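You operate a simulated robot arm through the tools that you are given. There is no shell and no other tool.

The job below is to be done with a simulated robot arm. You get a single attempt, and the scene is never put back.

Task
Plug the charger in and put the toothbrush handle on to charge.
Fine: use the socket by the switch; switch the strip on last.
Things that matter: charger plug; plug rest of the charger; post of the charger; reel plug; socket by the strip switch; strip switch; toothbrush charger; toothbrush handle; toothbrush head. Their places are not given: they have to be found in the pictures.

The check looks at the end state, three seconds after you hand in, the way a careful person would. Anything else that was tipped, shoved, dropped, spilled or broken makes it a failure.

Robot
A 6-joint arm with a two-finger parallel gripper, fixed in place. Base frame: the origin is at the foot of the arm, x ahead of it, y to its left, z up; the work surface is at about z = 760. Readings come in mm, degrees, newtons and seconds.
With the tool pointing down near the work surface it reaches from about 300 to 740 mm from the base axis. Its first joint turns from -66.0 to 66.0 degrees. Payload 2.45 kg.
The tool frame sits at the grasp point between the pads (the TCP): z along the fingers, y along the line on which they close. The tips reach 24 mm beyond it. The gripper opens to 68 mm. The fingers are 17 mm wide and 10 mm thick; the gripper's body (40 by 70 mm) begins 41 mm behind the TCP.
Orientation is that of the tool frame in the base frame, as a unit quaternion [x, y, z, w]. With the fingers straight down and closing along the base's y, the tool's x points along the base's -x, its y along +y and its z along -z.

Tools
- The arm moves only by the tool drive_tool. Its argument "motion" is a list that holds one entry, the list of rows, each a list of 7 numbers: the shift along the tool's x, y, z in cm, then the turn, a rotation vector about the tool's x, y, z in degrees, then the opening, from 0 (shut) to 1 (fully open). In form: [[[x, y, z, wx, wy, wz, jaw], ...]]. A call has 1 to 20 rows; each row shifts and turns the commanded pose from where the row before left it, along the tool's axes as they then stand. Rows are played at 5 a second. More than 50 mm and 8.6 degrees between two rows, or a gripper value outside its range, and nothing of the call is played. Where a pose cannot be reached the arm comes as near as it can. A force on the tool above 40 N (or 10 N above the force at the start of the call, whichever is more), or a blocked arm, ends the call early, and 0.2 s more pass. Each finger travels about 108 mm/s and halts on what it meets, pressing with about 34 N; the grip force reading is that of the motor and also rises with nothing between the fingers. The clock runs only during rows and for 0.2 s after the last one: add rows that do not move to give the fingers time. It gives the time, the measured TCP pose, the force on the tool (base axes), the opening and the grip force at its end, in the units of the frame above (readings bear some noise), with the torque about the TCP (base axes, N m) and any sound that the robot's microphone picked up.
- Cameras (640 x 400 px; columns grow to the right, rows downward): "scene" is fixed at [161.9, 409.6, 1464.6]; the picture's right is [-0.81, -0.58, 0.00], its down [-0.36, 0.50, -0.79] and it looks along [0.46, -0.64, -0.61] (base axes); focal length 329 px, centre (320, 200). "wrist" rides on the gripper at [84, 11, -75] in the tool frame; the picture's right is [-0.13, 0.99, 0.00], its down [-0.60, -0.08, -0.79] and it looks along [-0.79, -0.10, 0.61] (tool axes); focal length 251 px, centre (320, 200).
- snapshot(camera): a new picture of that camera. The clock stands still meanwhile.
- probe_pixels(camera, pixels): for up to 12 pixels [column, row] of the newest picture of that camera ("zoom" is the newest enlarged one), the place [x, y, z] in the base frame of the surface seen there, good to about 3 mm. The clock stands still meanwhile.
- close_up(camera, box): a new picture of the part [left, top, right, bottom] of that camera's present view, enlarged. The clock stands still meanwhile.
- sign_off(): hands the job in; it is judged then, once.

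Open the gripper and draw the arm clear of the work before you hand the job in, unless the task says otherwise.

The tools are called after "Emit:" as a command line: name --argument value ..., lists and objects as JSON in quotes. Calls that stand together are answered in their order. drive_tool: Moves the arm, as the interface text tells. Its arguments: {"type":"object","properties":{"motion":{"type":"array","items":{"type":"array","items":{"type":"array","items":{"type":"number"}}}}},"required":["motion"]} The other tools are called the same way: snapshot (camera) takes a picture; probe_pixels (camera, pixels) gives the place of the surface under pixels of a picture; close_up (camera, box) takes an enlarged picture of a part of a camera's view; sign_off () hands the job in.

At the start:

```text
clock: 0.0
eef_pos: [478.7, 44.2, 1167.8]
orientation: [0.0, 1.0, 0.001, 0.001]
force: [0.8, 0.1, 0.5]
ft_torque: [-0.05, 0.01, 0.0]
finger_gap: 68.2
finger_force: 0.0
```

scene: 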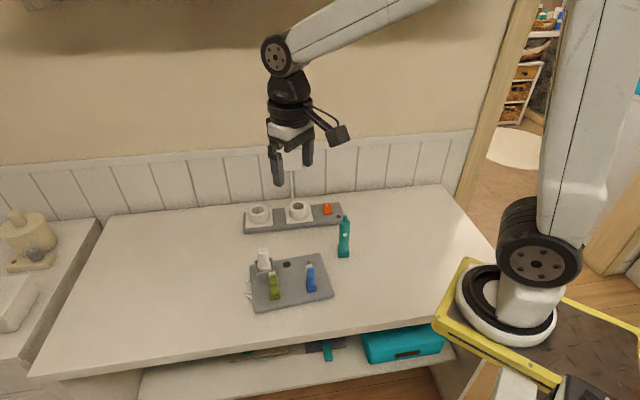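
wrist: 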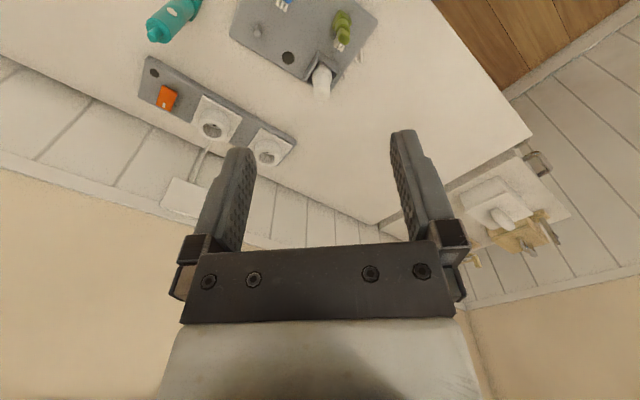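

The scene shows the strip around (293,217), the charger base around (290,282), and a teal handle at (344,237). I take enlarged views to identify each part.

Emit:
close_up --camera "scene" --box '[230, 190, 370, 320]'

Emit:
close_up --camera "wrist" --box '[120, 0, 400, 180]'

```text
3.08 times, centred on (300, 255) of scene
```

zoom: 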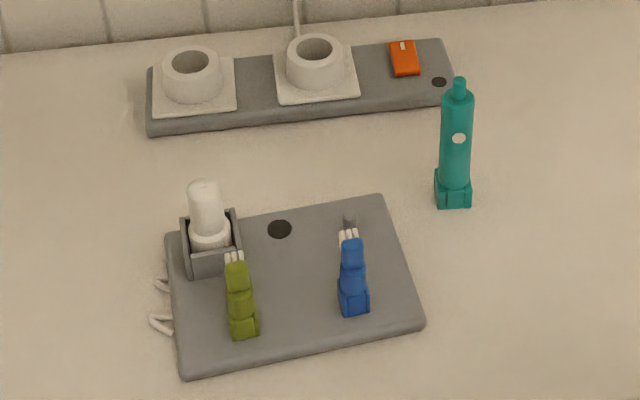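

```text
2.22 times, centred on (260, 90) of wrist
```

zoom: 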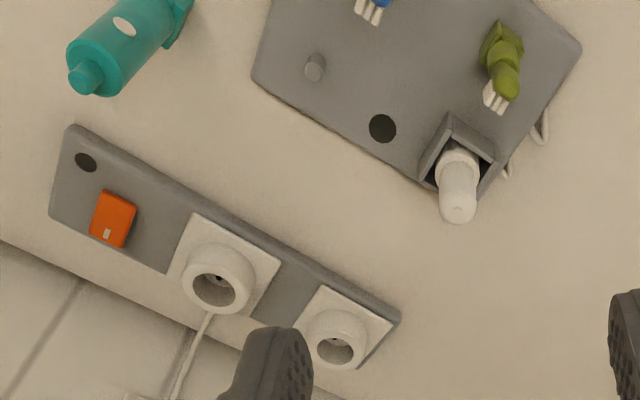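

I probe the main features in the scene zoom's native counterpart; first a tighter zoom of the strip and the charger.

Emit:
close_up --camera "scene" --box '[235, 180, 360, 250]'

Emit:
close_up --camera "wrist" --box '[380, 130, 640, 290]'

Emit:
close_up --camera "scene" --box '[0, 190, 110, 340]'

Emit:
close_up --camera "scene" --box '[230, 300, 470, 400]'

```text
5.12 times, centred on (298, 215) of scene
```

zoom: 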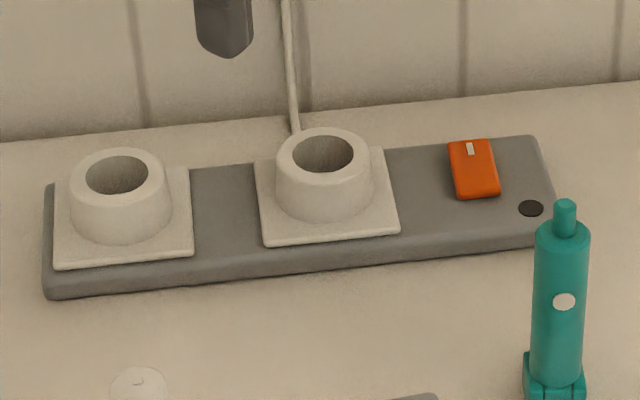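

```text
2.46 times, centred on (510, 210) of wrist
```

zoom: 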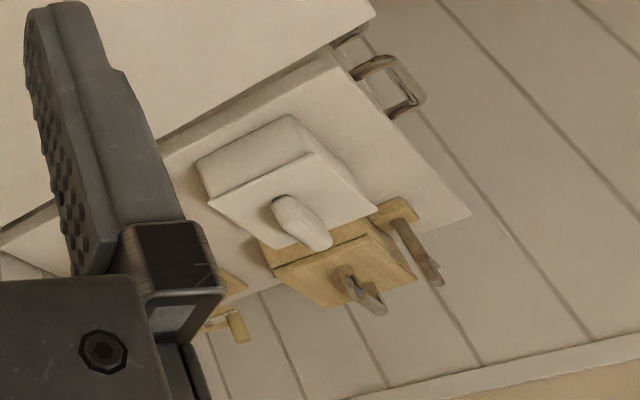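

```text
2.67 times, centred on (55, 265) of scene
```

zoom: 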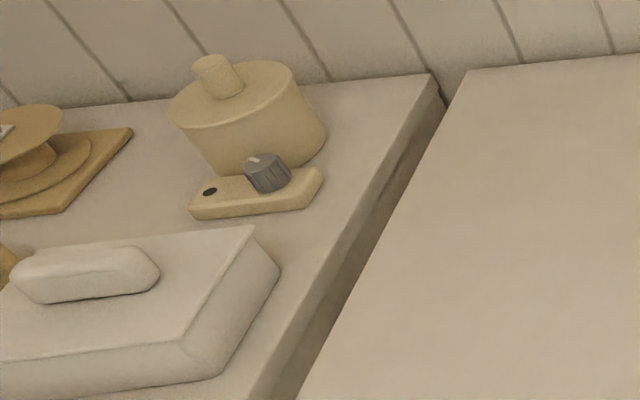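

```text
2.67 times, centred on (350, 350) of scene
```

zoom: 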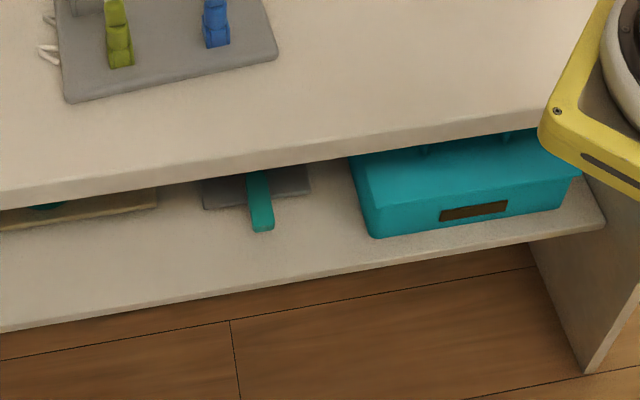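

Now I enlarge the charger in the scene and probe its main points.

Emit:
close_up --camera "scene" --box '[240, 240, 340, 315]'

```text
5.33 times, centred on (290, 278) of scene
```

zoom: 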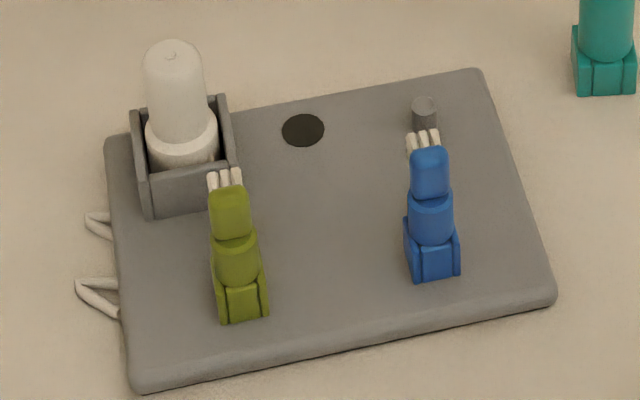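

The zoom shows the plug (175,60 top), rest walls, post (424,105), dark disc (303,130), and plate corners. I probe these.

Emit:
probe_pixels --camera "zoom" --pixels '[[174, 50], [178, 140], [424, 101], [303, 130], [110, 140], [478, 72], [550, 298], [140, 385], [232, 205], [430, 165], [600, 80], [90, 290]]'

Emit:
snapshot --camera "scene"

Emit:
probe_pixels --camera "scene" --pixels '[[298, 210], [298, 203], [258, 213], [258, 209], [327, 209], [338, 216], [345, 220], [344, 240], [343, 254], [244, 230], [341, 205], [290, 230]]'

```text
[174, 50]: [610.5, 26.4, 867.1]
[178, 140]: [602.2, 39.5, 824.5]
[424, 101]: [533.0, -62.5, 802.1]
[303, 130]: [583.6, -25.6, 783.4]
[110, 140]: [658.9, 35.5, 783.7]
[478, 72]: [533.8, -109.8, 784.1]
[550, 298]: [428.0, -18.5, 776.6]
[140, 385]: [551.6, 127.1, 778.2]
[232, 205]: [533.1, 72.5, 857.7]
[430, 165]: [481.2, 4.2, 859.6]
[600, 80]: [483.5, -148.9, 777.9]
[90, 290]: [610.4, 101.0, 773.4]
```

```text
taken
```

scene: 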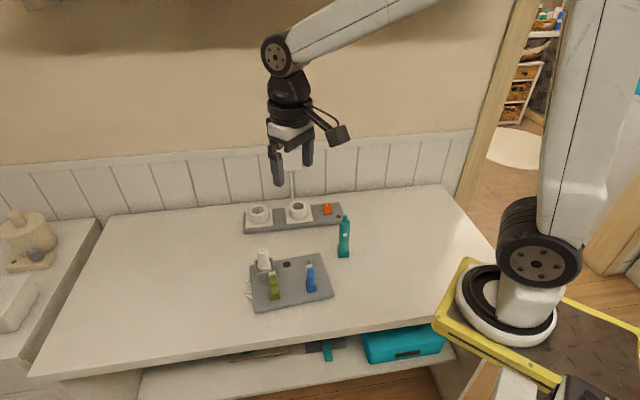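

```text
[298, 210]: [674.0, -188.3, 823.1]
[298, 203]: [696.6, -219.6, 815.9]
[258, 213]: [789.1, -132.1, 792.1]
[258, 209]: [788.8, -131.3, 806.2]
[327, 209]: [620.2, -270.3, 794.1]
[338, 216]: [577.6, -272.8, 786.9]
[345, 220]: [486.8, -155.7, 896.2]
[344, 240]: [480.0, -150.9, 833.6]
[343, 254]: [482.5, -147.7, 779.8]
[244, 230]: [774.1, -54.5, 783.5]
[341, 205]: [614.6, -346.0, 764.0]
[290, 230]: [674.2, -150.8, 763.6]
```

The near socket is around (690,-205), the plug around (608,30) with top at z≈867, the post around (533,-62), and the handle around (483,-150). I bring the wrist camera over to look into the socket from above.

Emit:
drive_tool --motion '[[[-1.83, -3.33, 2.5, 0, 0, 0, 1], [-1.83, -3.33, 2.5, 0, 0, 0, 1], [-1.83, -3.33, 2.5, 0, 0, 0, 1], [-1.83, -3.33, 2.5, 0, 0, 0, 1], [-1.83, -3.33, 2.5, 0, 0, 0, 1], [-1.83, -3.33, 2.5, 0, 0, 0, 1], [0, 0, 0, 0, 0, 8.25, 1], [0, 0, 0, 0, 0, 8.25, 1], [0, 0, 0, 0, 7.5, 0, 1], [0, 0, 0, 0, 7.5, 0, 1], [0, 0, 0, 0, 7.5, 0, 1], [0, 0, 0, 0, 7.5, 0, 1], [0, 0, 0, 0, 0, 0, 1]]]'

Emit:
snapshot --camera "wrist"

```text
clock: 2.8
eef_pos: [586.8, -153.7, 1019.8]
orientation: [0.138, 0.956, 0.037, -0.257]
force: [0.4, 0.4, -0.1]
ft_torque: [0.01, -0.02, -0.01]
finger_gap: 68.0
finger_force: 0.1
```

```text
taken
```

wrist: 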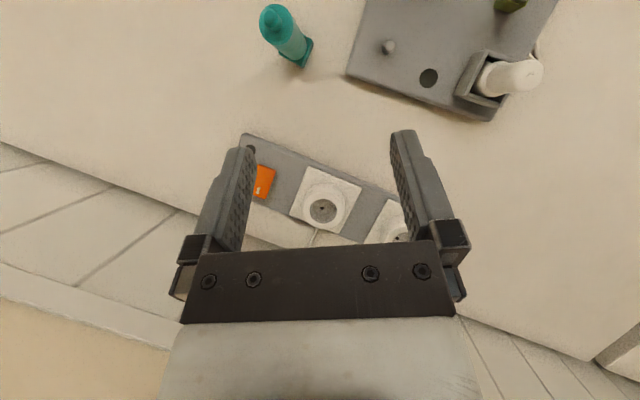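

The strip is now between the fingers with the socket at (324,208). I zoom in on the socket and on the charger plug.

Emit:
close_up --camera "wrist" --box '[280, 160, 370, 240]'

Emit:
close_up --camera "wrist" --box '[340, 0, 560, 130]'

Emit:
close_up --camera "wrist" --box '[240, 130, 420, 250]'

```text
5.00 times, centred on (325, 200) of wrist
```

zoom: 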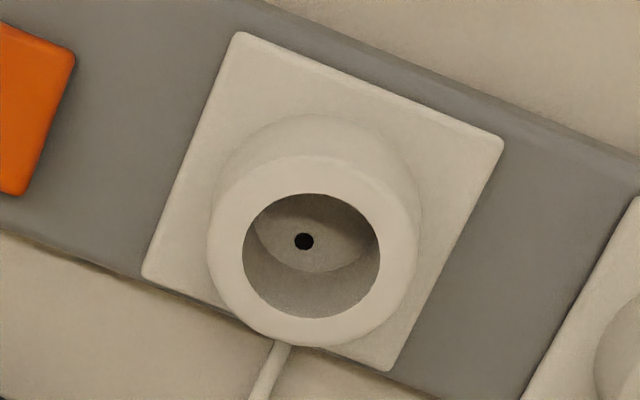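

```text
2.91 times, centred on (450, 65) of wrist
```

zoom: 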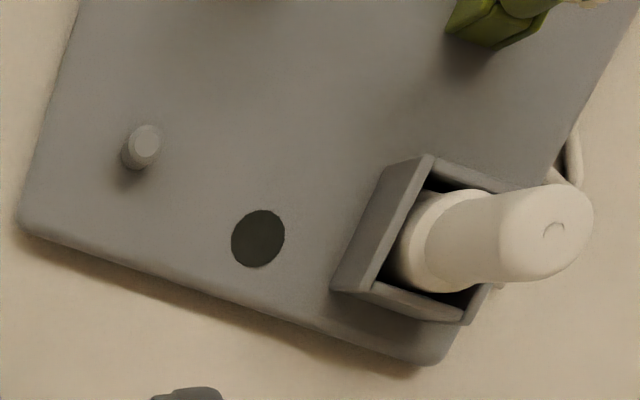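

```text
3.33 times, centred on (330, 190) of wrist
```

zoom: 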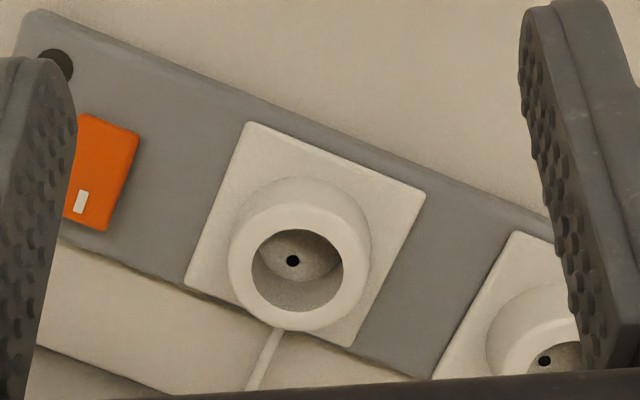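

I probe the rim and the recess of the socket in this zoom, and then the strip's other features.

Emit:
probe_pixels --camera "zoom" --pixels '[[292, 260], [270, 240], [320, 245], [296, 225], [295, 300], [237, 262], [360, 262], [297, 213], [251, 124], [421, 194], [188, 283], [352, 345]]'

Emit:
close_up --camera "wrist" --box '[300, 180, 350, 230]'

```text
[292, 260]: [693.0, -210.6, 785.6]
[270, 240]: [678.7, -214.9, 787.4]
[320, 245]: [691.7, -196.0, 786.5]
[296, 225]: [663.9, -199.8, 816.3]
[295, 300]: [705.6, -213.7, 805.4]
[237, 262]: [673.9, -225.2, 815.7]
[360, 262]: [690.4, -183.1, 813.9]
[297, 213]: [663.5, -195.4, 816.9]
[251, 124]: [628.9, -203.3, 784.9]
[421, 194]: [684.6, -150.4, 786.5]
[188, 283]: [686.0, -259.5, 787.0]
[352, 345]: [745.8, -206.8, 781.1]
```

```text
8.00 times, centred on (325, 205) of wrist
```

zoom: 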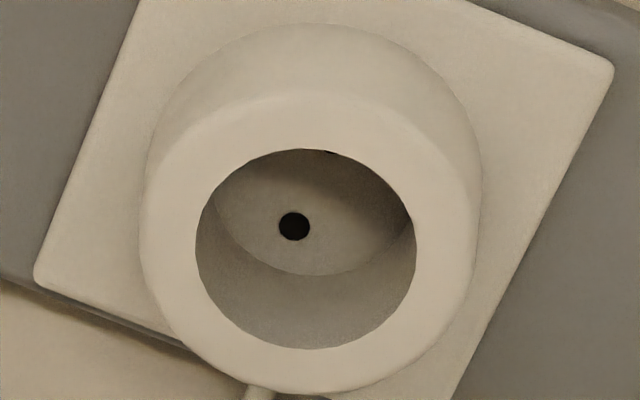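

The socket recess has a pin hole at about (693,-211) and the edge of a second one hidden behind the rim, so there are two holes across the strip. Now I move the wrist camera over the charger plug to inspect it and its rest.

Emit:
drive_tool --motion '[[[0.5, 3.83, 2.02, 0, 0, 0, 1], [0.5, 3.83, 2.02, 0, 0, 0, 1], [0.5, 3.83, 2.02, 0, 0, 0, 1], [0.5, 3.83, 2.02, 0, 0, 0, 1], [0.5, 3.83, 2.02, 0, 0, 0, 1], [0, 0, 0, 0, 0, 0, 1]]]'

Emit:
snapshot --camera "wrist"

```text
clock: 4.2
eef_pos: [574.4, 48.9, 942.2]
orientation: [0.139, 0.956, 0.038, -0.255]
force: [0.0, -0.3, 0.4]
ft_torque: [0.0, 0.02, -0.01]
finger_gap: 68.1
finger_force: 0.0
```

```text
taken
```

wrist: 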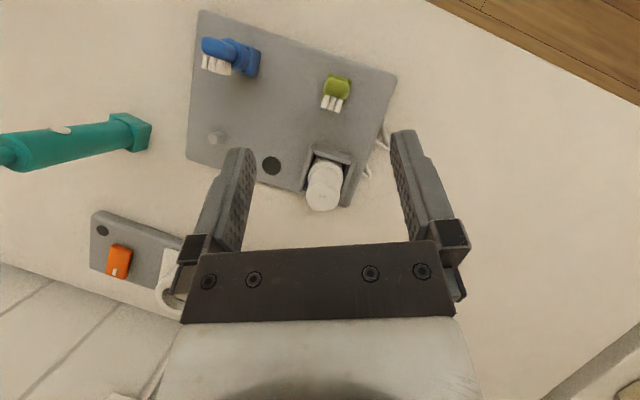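

The plug is at (323,185) between the fingers. I zoom in on it and its rest.

Emit:
close_up --camera "wrist" --box '[285, 130, 395, 220]'

Emit:
close_up --camera "wrist" --box '[180, 0, 400, 160]'

```text
4.44 times, centred on (340, 175) of wrist
```

zoom: 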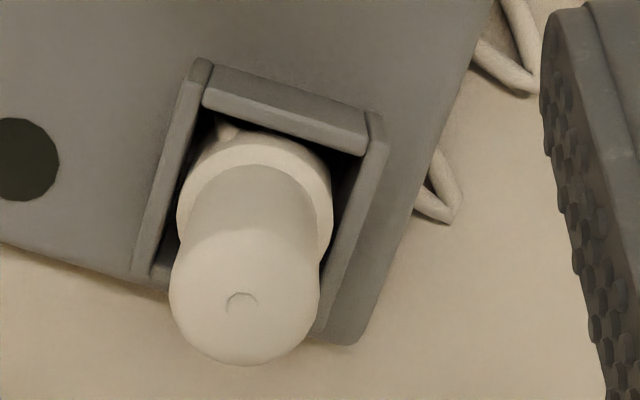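

```text
2.50 times, centred on (290, 80) of wrist
```

zoom: 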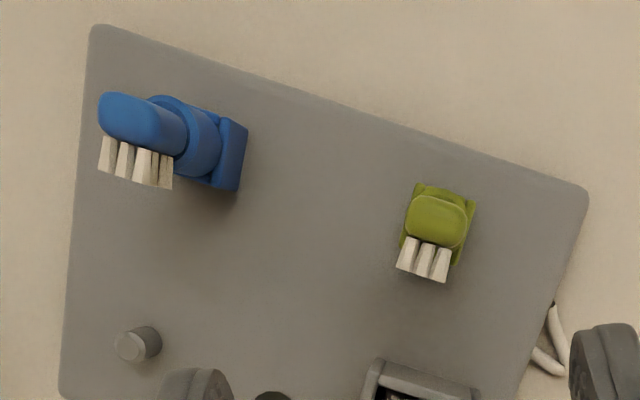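

There is a small bump at (228,130) of the zoom next to the flange; I zoom there and probe plug and rest points.

Emit:
close_up --camera "wrist" --box '[310, 140, 375, 185]'

Emit:
probe_pixels --camera "zoom" --pixels '[[180, 120], [100, 90], [300, 80], [450, 130], [60, 180], [440, 200], [250, 190], [280, 240], [230, 300], [120, 230], [400, 250], [300, 380]]'

```text
8.89 times, centred on (342, 162) of wrist
```

zoom: 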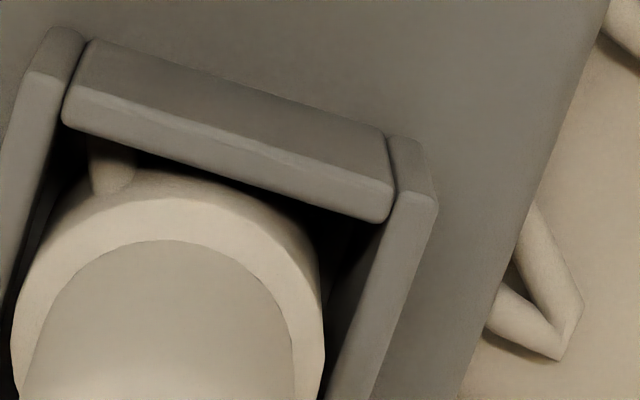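

```text
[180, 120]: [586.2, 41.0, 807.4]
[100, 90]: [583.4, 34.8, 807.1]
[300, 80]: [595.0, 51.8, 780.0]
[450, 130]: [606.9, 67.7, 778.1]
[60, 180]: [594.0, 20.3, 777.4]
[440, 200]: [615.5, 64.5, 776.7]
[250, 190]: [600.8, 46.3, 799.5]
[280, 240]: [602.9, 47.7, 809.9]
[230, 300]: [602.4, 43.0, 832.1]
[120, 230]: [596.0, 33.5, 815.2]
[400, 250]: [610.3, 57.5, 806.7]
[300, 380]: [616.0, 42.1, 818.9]
```

The cord leaves the plug's flange on its low side. I probe plug top, flange and rest corners in the wrist picture for a good axis estimate.

Emit:
close_up --camera "wrist" --box '[285, 130, 395, 220]'

Emit:
probe_pixels --camera "zoom" --pixels '[[242, 300], [180, 300], [310, 300], [242, 240], [242, 355], [200, 265], [285, 265], [255, 150], [190, 190], [320, 190], [315, 240], [185, 230]]'

Emit:
probe_pixels --camera "zoom" --pixels '[[200, 75], [375, 130], [145, 265], [335, 320], [285, 105], [172, 170], [355, 230], [222, 130], [225, 138], [160, 265], [505, 80], [440, 215]]'

```text
4.44 times, centred on (340, 175) of wrist
```

zoom: 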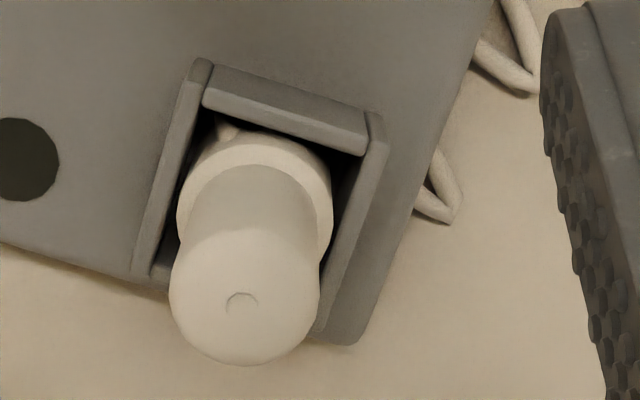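

```text
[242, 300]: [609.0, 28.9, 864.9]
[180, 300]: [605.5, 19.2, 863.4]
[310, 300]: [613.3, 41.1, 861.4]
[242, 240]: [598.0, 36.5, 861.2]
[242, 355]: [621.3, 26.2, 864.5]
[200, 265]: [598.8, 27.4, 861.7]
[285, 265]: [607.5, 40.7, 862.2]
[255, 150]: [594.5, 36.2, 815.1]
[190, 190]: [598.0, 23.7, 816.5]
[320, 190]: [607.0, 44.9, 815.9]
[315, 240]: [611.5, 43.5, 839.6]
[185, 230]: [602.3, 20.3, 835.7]
```

```text
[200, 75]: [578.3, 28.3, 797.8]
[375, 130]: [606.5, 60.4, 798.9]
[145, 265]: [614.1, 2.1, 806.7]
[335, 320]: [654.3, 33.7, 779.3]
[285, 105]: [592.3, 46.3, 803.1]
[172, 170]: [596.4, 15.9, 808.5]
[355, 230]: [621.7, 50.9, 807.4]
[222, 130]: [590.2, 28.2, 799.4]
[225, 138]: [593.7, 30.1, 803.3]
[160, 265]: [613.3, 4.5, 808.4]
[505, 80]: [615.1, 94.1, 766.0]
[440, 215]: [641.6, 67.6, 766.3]
```

Plug axis is near (609.5,30.5), flange top z≈816, rest walls top z≈807, plug top z≈865. I bring the tool back to vertical and above the plug.

Emit:
drive_tool --motion '[[[0, 0, 0, 0, -7.5, 0, 0.8], [0, 0, 0, 0, -7.5, 0, 0.8], [0, 0, 0, 0, -7.5, 0, 0.8], [0, 0, 0, 0, -7.5, 0, 0.8], [0, 0, 0, 0, 0, -8.25, 0.8], [0, 0, 0, 0, 0, -8.25, 0.8], [-1.75, -0.9, 0, 0, 0, 0, 0.8], [-1.75, -0.9, 0, 0, 0, 0, 0.8], [0, 0, 0, 0, 0, 0, 0.8]]]'

Emit:
snapshot --camera "wrist"

Emit:
snapshot --camera "scene"

```text
clock: 6.2
eef_pos: [608.2, 31.1, 943.0]
orientation: [-0.001, 1.0, 0.0, 0.0]
force: [0.4, 0.1, -0.1]
ft_torque: [-0.04, -0.02, 0.01]
finger_gap: 54.5
finger_force: 0.0
```

```text
taken
```

wrist: 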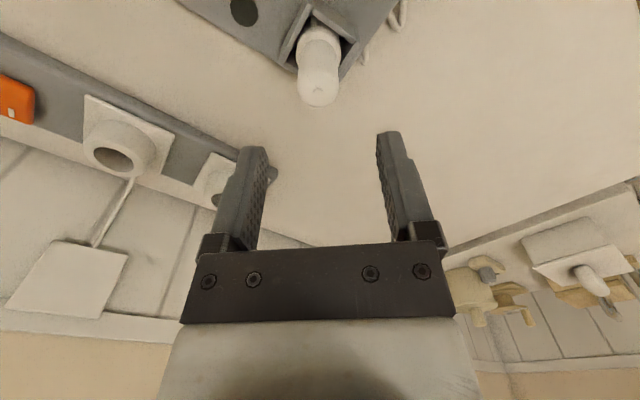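

```text
taken
```

scene: 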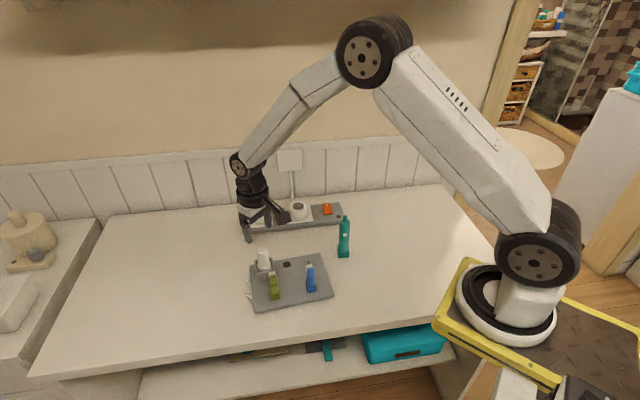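

The tool is vertical above the plug; I lower to z≈857 so the tips stop well above the flange (z≈833).

Emit:
drive_tool --motion '[[[-0.1, -0.05, 3.0, 0, 0, 0, 0.8], [0, 0, 3.0, 0, 0, 0, 0.8], [0, 0, 2.5, 0, 0, 0, 0.8], [0, 0, 0, 0, 0, 0, 0.8]]]'

Emit:
close_up --camera "wrist" --box '[180, 60, 460, 260]'

Emit:
close_up --camera "scene" --box '[220, 200, 340, 320]'

```text
clock: 7.2
eef_pos: [609.9, 31.3, 857.3]
orientation: [0.0, 1.0, 0.0, 0.001]
force: [0.4, -0.5, -0.3]
ft_torque: [-0.01, -0.02, 0.05]
finger_gap: 54.3
finger_force: 0.1
```

```text
2.00 times, centred on (320, 160) of wrist
```

zoom: 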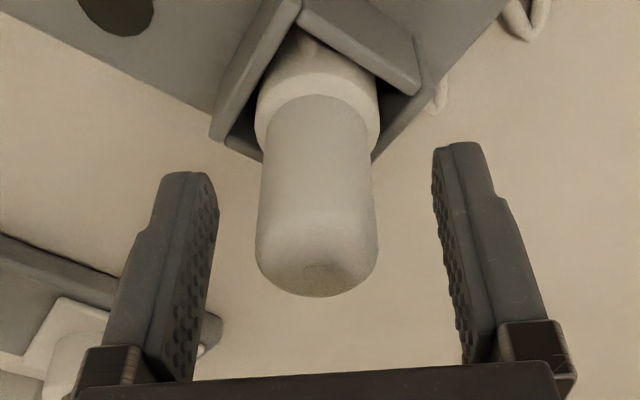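

```text
3.33 times, centred on (280, 260) of scene
```

zoom: 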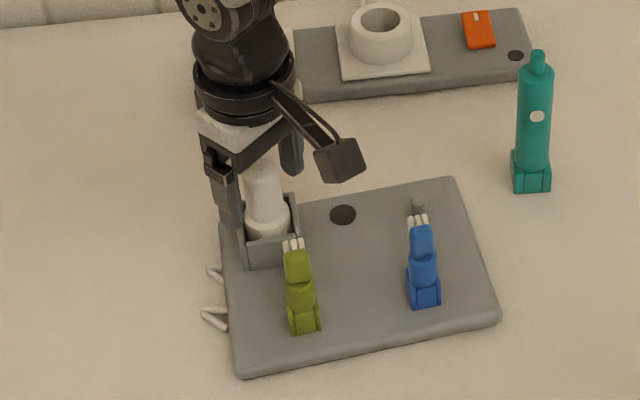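

The plug is centred between the pads. I close the gripper on it.

Emit:
drive_tool --motion '[[[0, 0, 0, 0, 0, 0, 0.4], [0, 0, 0, 0, 0, 0, 0.2], [0, 0, 0, 0, 0, 0, 0], [0, 0, 0, 0, 0, 0, 0], [0, 0, 0, 0, 0, 0, 0]]]'

Emit:
close_up --camera "wrist" --box '[180, 60, 460, 260]'

```text
clock: 8.4
eef_pos: [608.1, 31.3, 857.0]
orientation: [0.0, 1.0, 0.0, 0.001]
force: [-0.2, -1.2, -0.4]
ft_torque: [-0.04, -0.01, 0.04]
finger_gap: 26.7
finger_force: 34.0
```

```text
2.00 times, centred on (320, 160) of wrist
```

zoom: 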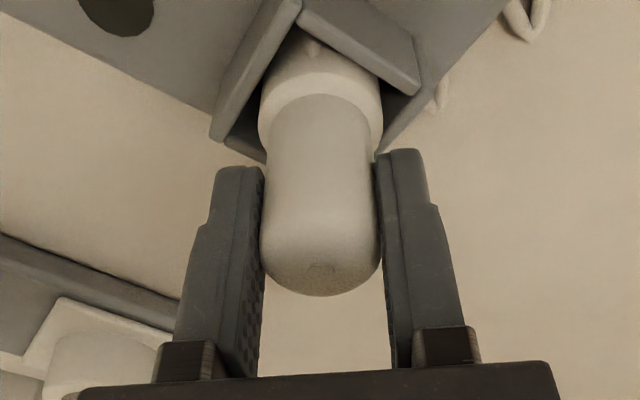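

Grip holds at 26.7 mm. I lift slowly straight up 60 mm and look.

Emit:
drive_tool --motion '[[[0, 0, -1.0, 0, 0, 0, 0], [0, 0, -1.0, 0, 0, 0, 0], [0, 0, -1.0, 0, 0, 0, 0], [0, 0, -1.0, 0, 0, 0, 0], [0, 0, -1.0, 0, 0, 0, 0], [0, 0, -1.0, 0, 0, 0, 0], [0, 0, 0, 0, 0, 0, 0]]]'

Emit:
close_up --camera "scene" --box '[220, 200, 340, 320]'

Emit:
snapshot --camera "wrist"

```text
clock: 10.0
eef_pos: [608.7, 31.0, 917.6]
orientation: [0.0, 1.0, 0.0, 0.001]
force: [0.5, 0.4, -1.2]
ft_torque: [0.0, -0.02, -0.02]
finger_gap: 26.6
finger_force: 33.8
```

```text
3.33 times, centred on (280, 260) of scene
```

zoom: 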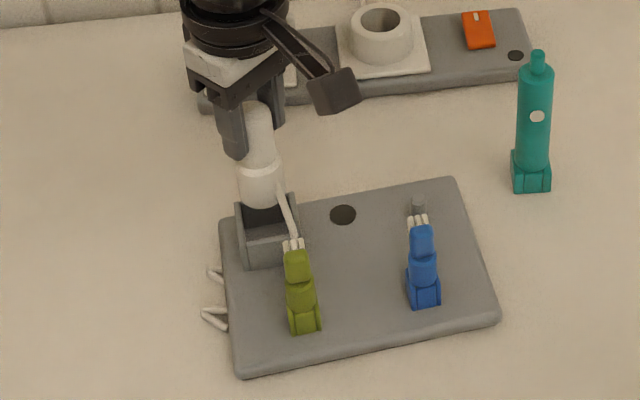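

```text
taken
```

wrist: 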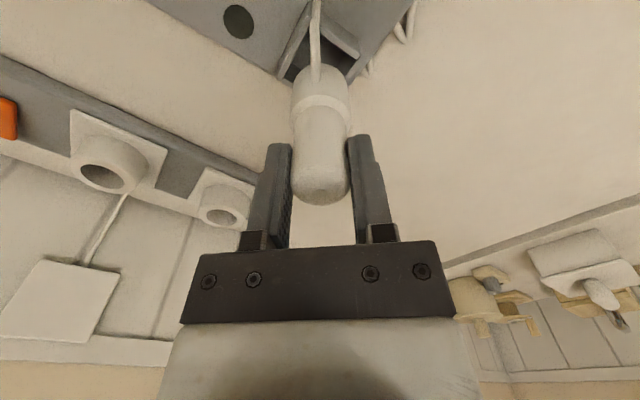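

The plug is up with the cord hanging from its side; I zoom in to see where the cord runs and whether pins are visible.

Emit:
close_up --camera "scene" --box '[245, 225, 325, 290]'

Emit:
close_up --camera "wrist" --box '[220, 0, 440, 140]'

```text
6.15 times, centred on (285, 258) of scene
```

zoom: 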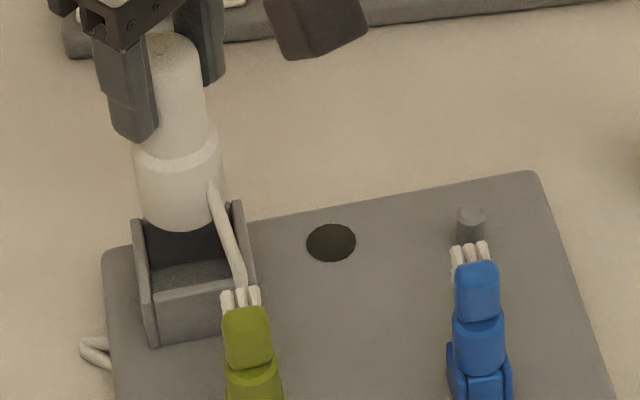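

```text
2.86 times, centred on (330, 70) of wrist
```

zoom: 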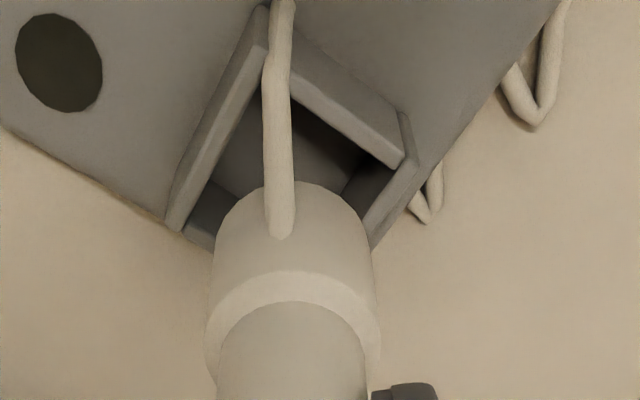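

The cord passes over the rest's corner towards the plate near the olive head. I raise further to clear the rest and see the cord and pins.

Emit:
drive_tool --motion '[[[0, 0, -1.0, 0, 0, 0, 0], [0, 0, -1.0, 0, 0, 0, 0], [0, 0, -1.0, 0, 0, 0, 0], [0, 0, -1.0, 0, 0, 0, 0], [0, 0, 0, 0, 0, 0, 0]]]'

Emit:
close_up --camera "scene" --box '[230, 190, 340, 320]'

Emit:
snapshot --camera "wrist"

```text
clock: 11.2
eef_pos: [607.9, 30.7, 959.3]
orientation: [0.0, 1.0, 0.0, 0.0]
force: [-0.7, 0.2, -1.8]
ft_torque: [0.02, 0.02, 0.01]
finger_gap: 26.7
finger_force: 34.3
```

```text
3.08 times, centred on (285, 255) of scene
```

zoom: 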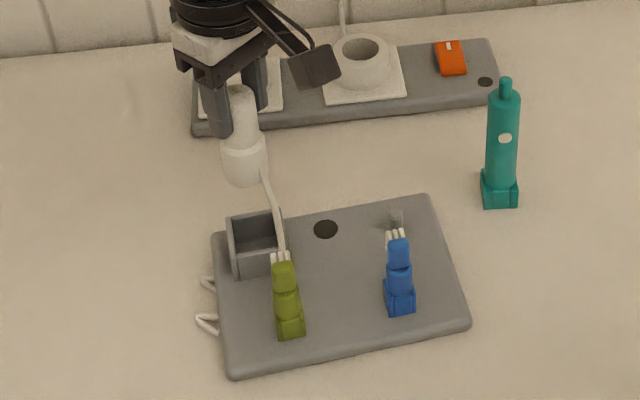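

```text
taken
```

wrist: 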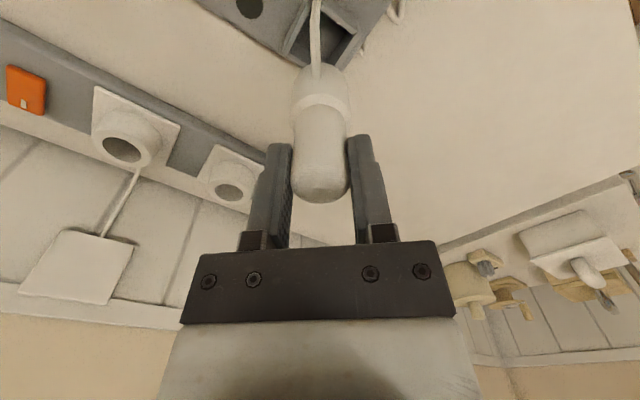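

The pins face down and aren't visible yet. I check where the cord lies around the olive head before tilting the plug towards the scene camera.

Emit:
close_up --camera "scene" --box '[250, 235, 300, 285]'

Emit:
probe_pixels --camera "zoom" --pixels '[[215, 75], [240, 150], [262, 205], [272, 240], [215, 20], [140, 20]]'

Emit:
close_up --camera "wrist" --box '[230, 0, 430, 120]'

```text
8.00 times, centred on (275, 260) of scene
```

zoom: 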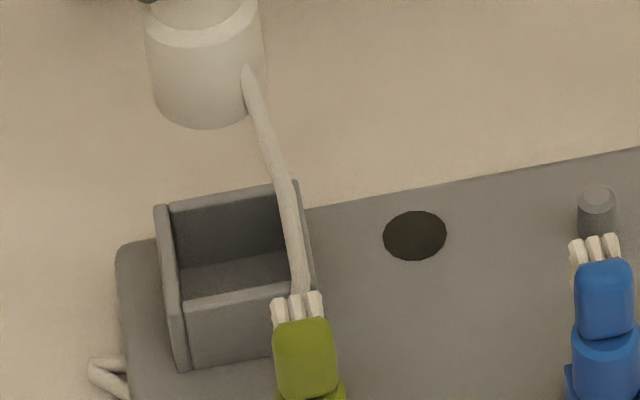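

```text
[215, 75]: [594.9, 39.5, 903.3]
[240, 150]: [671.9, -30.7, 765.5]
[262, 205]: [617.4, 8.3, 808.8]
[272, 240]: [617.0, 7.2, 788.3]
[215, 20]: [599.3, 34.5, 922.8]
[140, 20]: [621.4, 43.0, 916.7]
```

```text
3.20 times, centred on (330, 60) of wrist
```

zoom: 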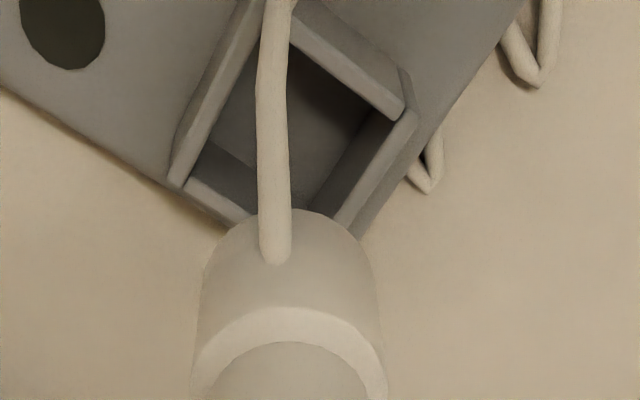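

The rest is empty and the cord hangs freely. I move the plug slightly away from the olive head, higher, then tilt it about 60° so its underside faces the scene camera.

Emit:
drive_tool --motion '[[[0.27, -2.37, -1.37, 0, 0, 0, 0], [0.27, -2.37, -1.37, 0, 0, 0, 0], [0.27, -2.37, -1.37, 0, 0, 0, 0], [0, 0, 0, -6.9, 4.9, 0, 0], [0, 0, 0, -6.9, 4.9, 0, 0], [0, 0, 0, -6.9, 4.9, 0, 0], [0, 0, 0, -6.9, 4.9, 0, 0], [0, 0, 0, -6.9, 4.9, 0, 0], [0, 0, 0, -6.9, 4.9, 0, 0], [0, 0, 0, -6.9, 4.9, 0, 0], [0, 0, 0, 0, 0, 0, 0]]]'

Emit:
snapshot --camera "scene"

Emit:
snapshot --camera "wrist"

```text
clock: 13.6
eef_pos: [600.5, -40.4, 999.6]
orientation: [-0.001, 0.869, 0.404, -0.285]
force: [-0.4, 0.1, -0.8]
ft_torque: [-0.04, -0.05, 0.0]
finger_gap: 26.3
finger_force: 33.8
```

```text
taken
```

scene: 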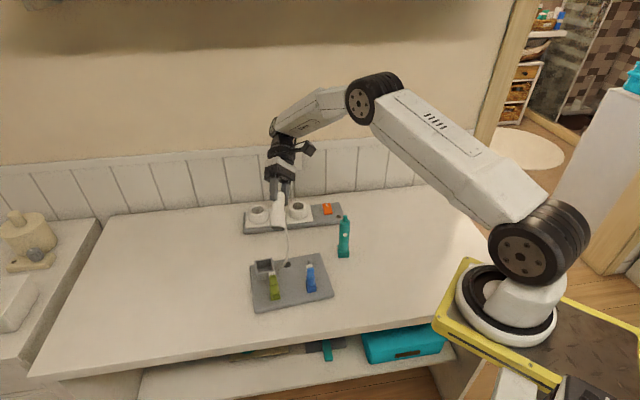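

```text
taken
```

wrist: 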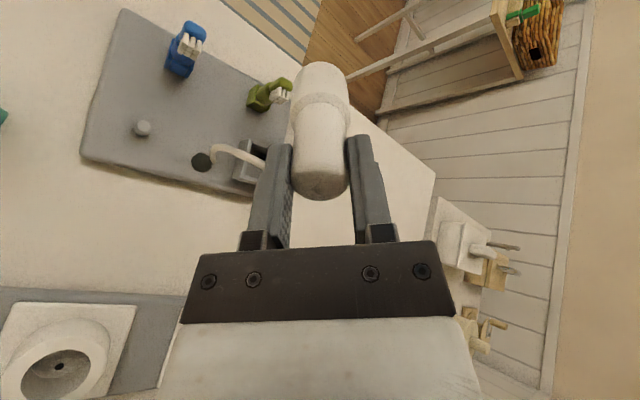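

The underside is now facing the scene camera near (278,205), and the cord seems to end near the dark disc. I zoom both.

Emit:
close_up --camera "scene" --box '[250, 170, 310, 240]'

Emit:
close_up --camera "wrist" --box '[160, 60, 380, 210]'

Emit:
close_up --camera "scene" --box '[240, 190, 340, 320]'

```text
5.71 times, centred on (280, 205) of scene
```

zoom: 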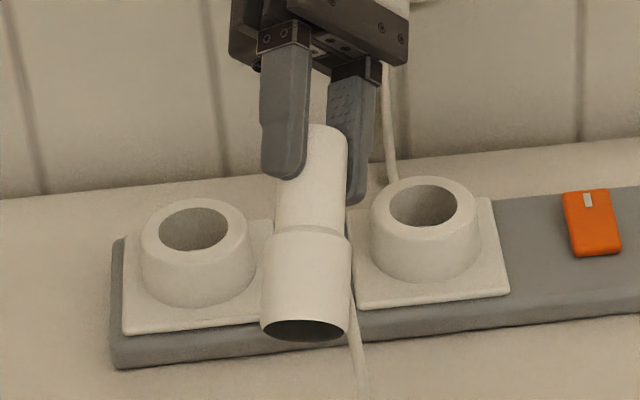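

```text
2.67 times, centred on (270, 135) of wrist
```

zoom: 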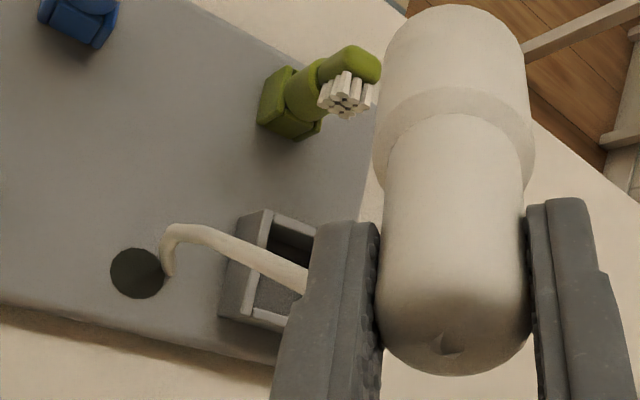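

```text
3.08 times, centred on (290, 255) of scene
```

zoom: 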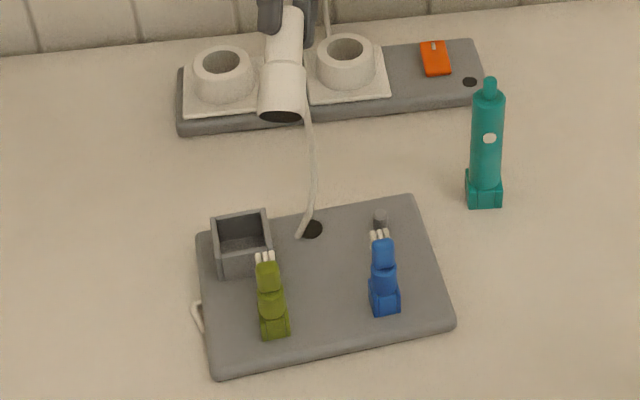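

The plug has a hollow shroud with the pins inside. I tilt further to look down into it.

Emit:
drive_tool --motion '[[[0, 0, 0, -6.9, 4.9, 0, 0], [0, 0, 0, -6.9, 4.9, 0, 0], [0, 0, 0, -6.9, 4.9, 0, 0], [0, 0, 0, -6.9, 4.9, 0, 0], [0, 0, 0, 0, 0, 0, 0]]]'

Emit:
close_up --camera "scene" --box '[250, 170, 310, 240]'

Emit:
snapshot --camera "scene"

```text
clock: 14.8
eef_pos: [507.0, 25.9, 973.4]
orientation: [0.003, 0.692, 0.59, -0.415]
force: [0.3, -0.1, -1.1]
ft_torque: [-0.04, -0.05, -0.01]
finger_gap: 26.6
finger_force: 34.1
out of reach, approached as far as the arm can: row 2, 3, 4
```

```text
5.71 times, centred on (280, 205) of scene
```

zoom: 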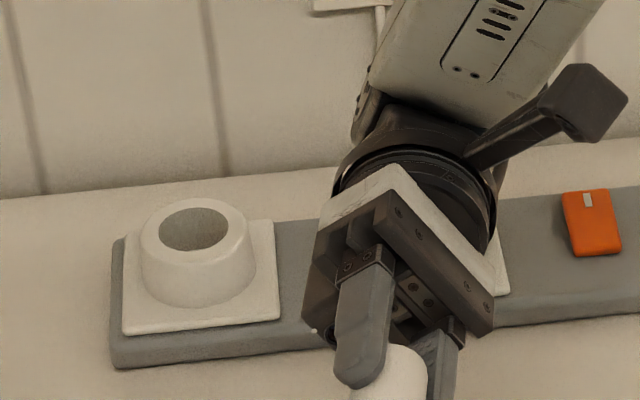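

```text
taken
```

scene: 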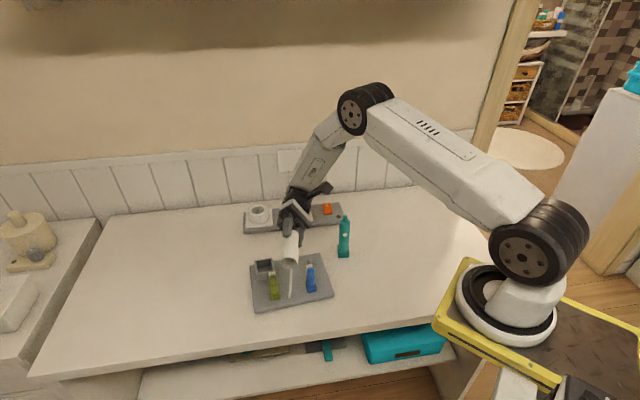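

The arm came closer in since the pose was out of reach; the plug is now near (292,245) in the scene. I zoom in on its open end.

Emit:
close_up --camera "scene" --box '[270, 220, 320, 310]'

Emit:
snapshot --camera "wrist"

```text
4.44 times, centred on (295, 265) of scene
```

zoom: 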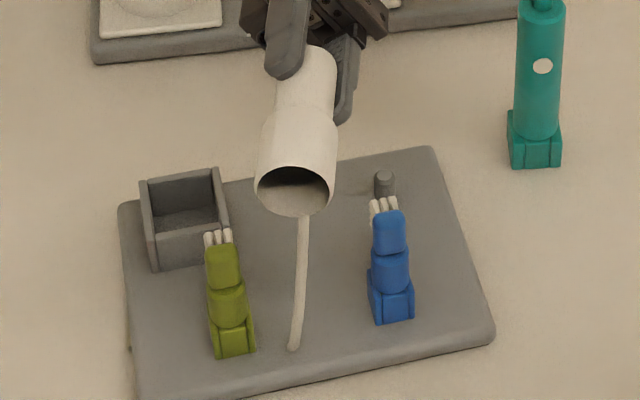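

```text
taken
```

wrist: 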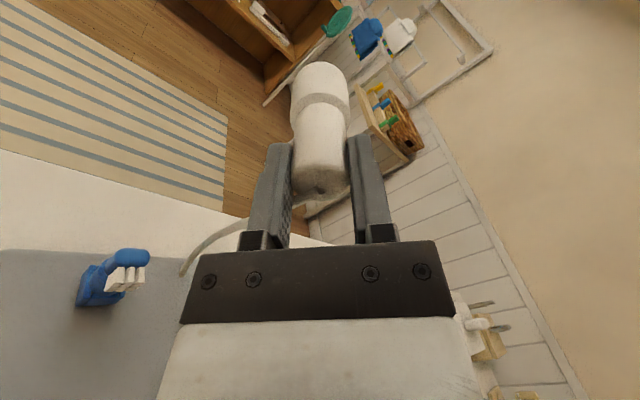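

I zoom very tightly into the plug's opening at about (295,263).

Emit:
close_up --camera "scene" --box '[284, 253, 308, 271]'

```text
16.00 times, centred on (296, 262) of scene
```

zoom: 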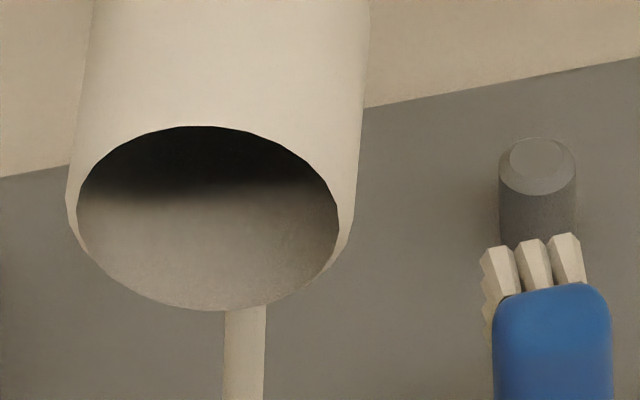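

Only the shroud's lower wall is visible; anything deeper is still hidden. I test a small upward move to see how the command pose relates to the reached pose and whether the cord pulls.

Emit:
drive_tool --motion '[[[0.58, 0.81, 0.04, 0, 0, 0, 0], [0.58, 0.81, 0.04, 0, 0, 0, 0], [0, 0, 0, 0, 0, 0, 0]]]'

Emit:
snapshot --camera "scene"

```text
clock: 15.6
eef_pos: [501.0, 31.7, 988.3]
orientation: [0.002, 0.689, 0.592, -0.417]
force: [-1.3, 0.0, -1.5]
ft_torque: [-0.07, -0.02, 0.0]
finger_gap: 26.3
finger_force: 34.3
out of reach, approached as far as the arm can: row 1, 2
```

```text
taken
```

scene: 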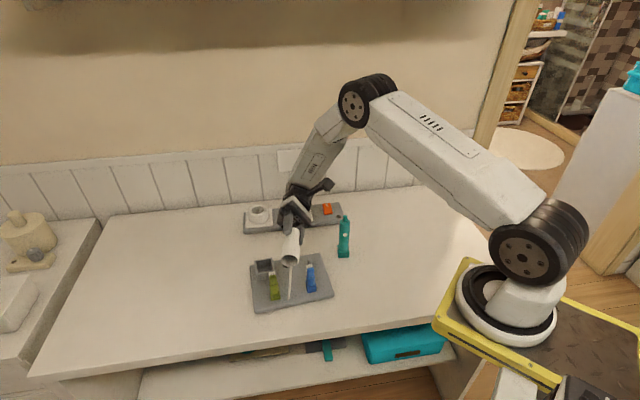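

I zoom into the opening again and probe points inside it to measure how deep the cavity is and whether pins stand in it.

Emit:
close_up --camera "scene" --box '[279, 247, 303, 265]'

```text
16.00 times, centred on (291, 256) of scene
```

zoom: 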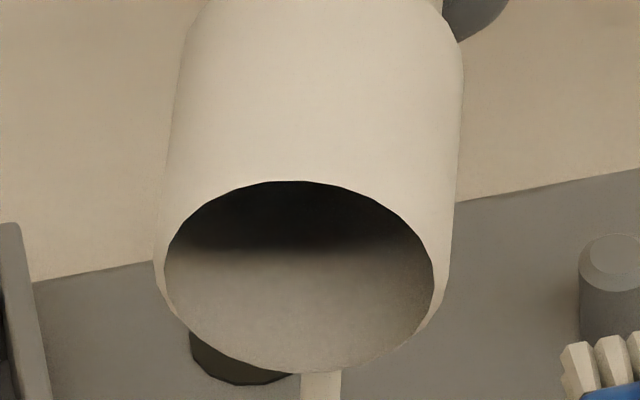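

Emit:
probe_pixels --camera "zoom" --pixels '[[295, 195], [295, 215], [295, 240], [295, 270], [295, 310], [295, 350], [230, 215], [230, 240], [370, 215], [370, 240], [200, 250], [400, 250]]'

```text
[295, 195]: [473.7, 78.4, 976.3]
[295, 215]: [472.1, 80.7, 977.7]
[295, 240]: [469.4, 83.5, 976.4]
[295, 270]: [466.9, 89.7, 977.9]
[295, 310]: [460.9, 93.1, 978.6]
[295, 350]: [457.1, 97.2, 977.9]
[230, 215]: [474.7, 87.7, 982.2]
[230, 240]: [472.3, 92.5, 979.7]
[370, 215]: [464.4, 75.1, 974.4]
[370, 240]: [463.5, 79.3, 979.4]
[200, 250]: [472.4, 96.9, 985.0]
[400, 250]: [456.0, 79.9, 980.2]
```

The cavity is at least 20 mm deep with nothing standing in the sightlines so far. I check how much slack the cord has before thinking of raising the plug for a flatter look inside.

Emit:
close_up --camera "scene" --box '[240, 230, 340, 320]'

Emit:
snapshot --camera "wrist"

```text
4.44 times, centred on (290, 275) of scene
```

zoom: 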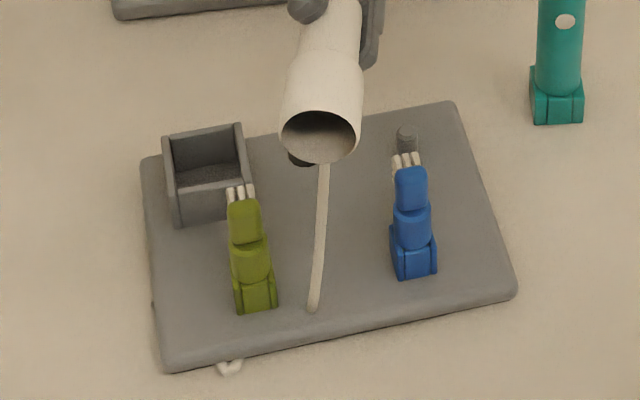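

```text
taken
```

wrist: 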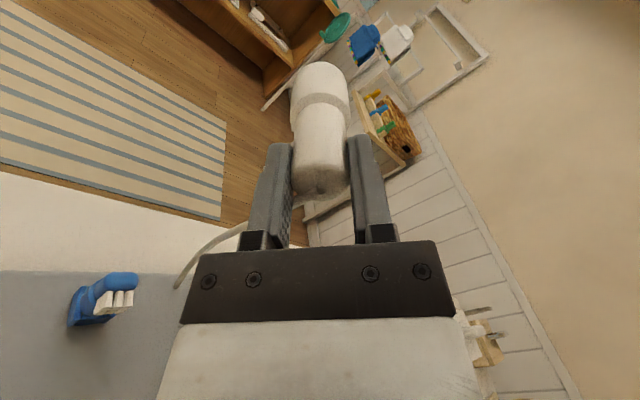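

The cord passes freely (slack still loops at the plate's front edge) and no pins show near the mouth, so the shroud is simply a 35 mm sleeve that fits the socket's ~37.5 mm well. I bring the plug back upright.

Emit:
drive_tool --motion '[[[0, 0, 0, 6.9, -4.9, 0, 0], [0, 0, 0, 6.9, -4.9, 0, 0], [0, 0, 0, 6.9, -4.9, 0, 0], [0, 0, 0, 6.9, -4.9, 0, 0], [0, 0, 0, 6.9, -4.9, 0, 0], [0, 0, 0, 6.9, -4.9, 0, 0], [0, 0, 0, 6.9, -4.9, 0, 0], [0, 0, 0, 6.9, -4.9, 0, 0], [0, 0, 0, 6.9, -4.9, 0, 0], [0, 0, 0, 6.9, -4.9, 0, 0], [0, 0, 0, 6.9, -4.9, 0, 0], [0, 0, 0, 0, 0, 0, 0]]]'

Emit:
snapshot --camera "scene"

Emit:
snapshot --camera "wrist"

```text
clock: 18.2
eef_pos: [498.1, 30.9, 989.7]
orientation: [-0.001, 1.0, -0.001, 0.001]
force: [-0.6, 0.7, -0.8]
ft_torque: [0.03, 0.0, 0.0]
finger_gap: 26.4
finger_force: 34.7
```

```text
taken
```

scene: 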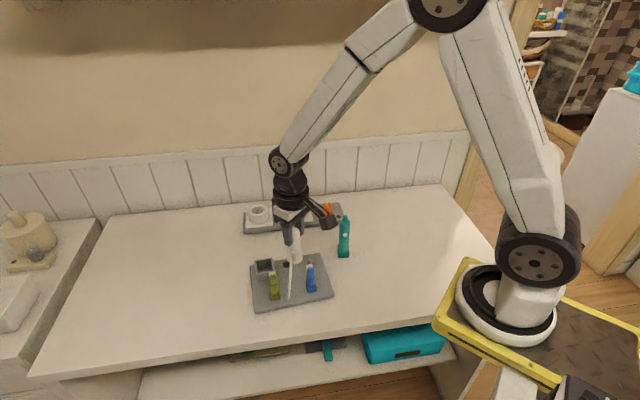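

```text
taken
```

wrist: 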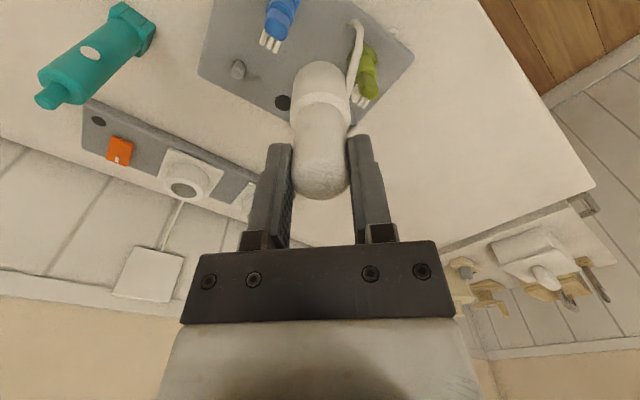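

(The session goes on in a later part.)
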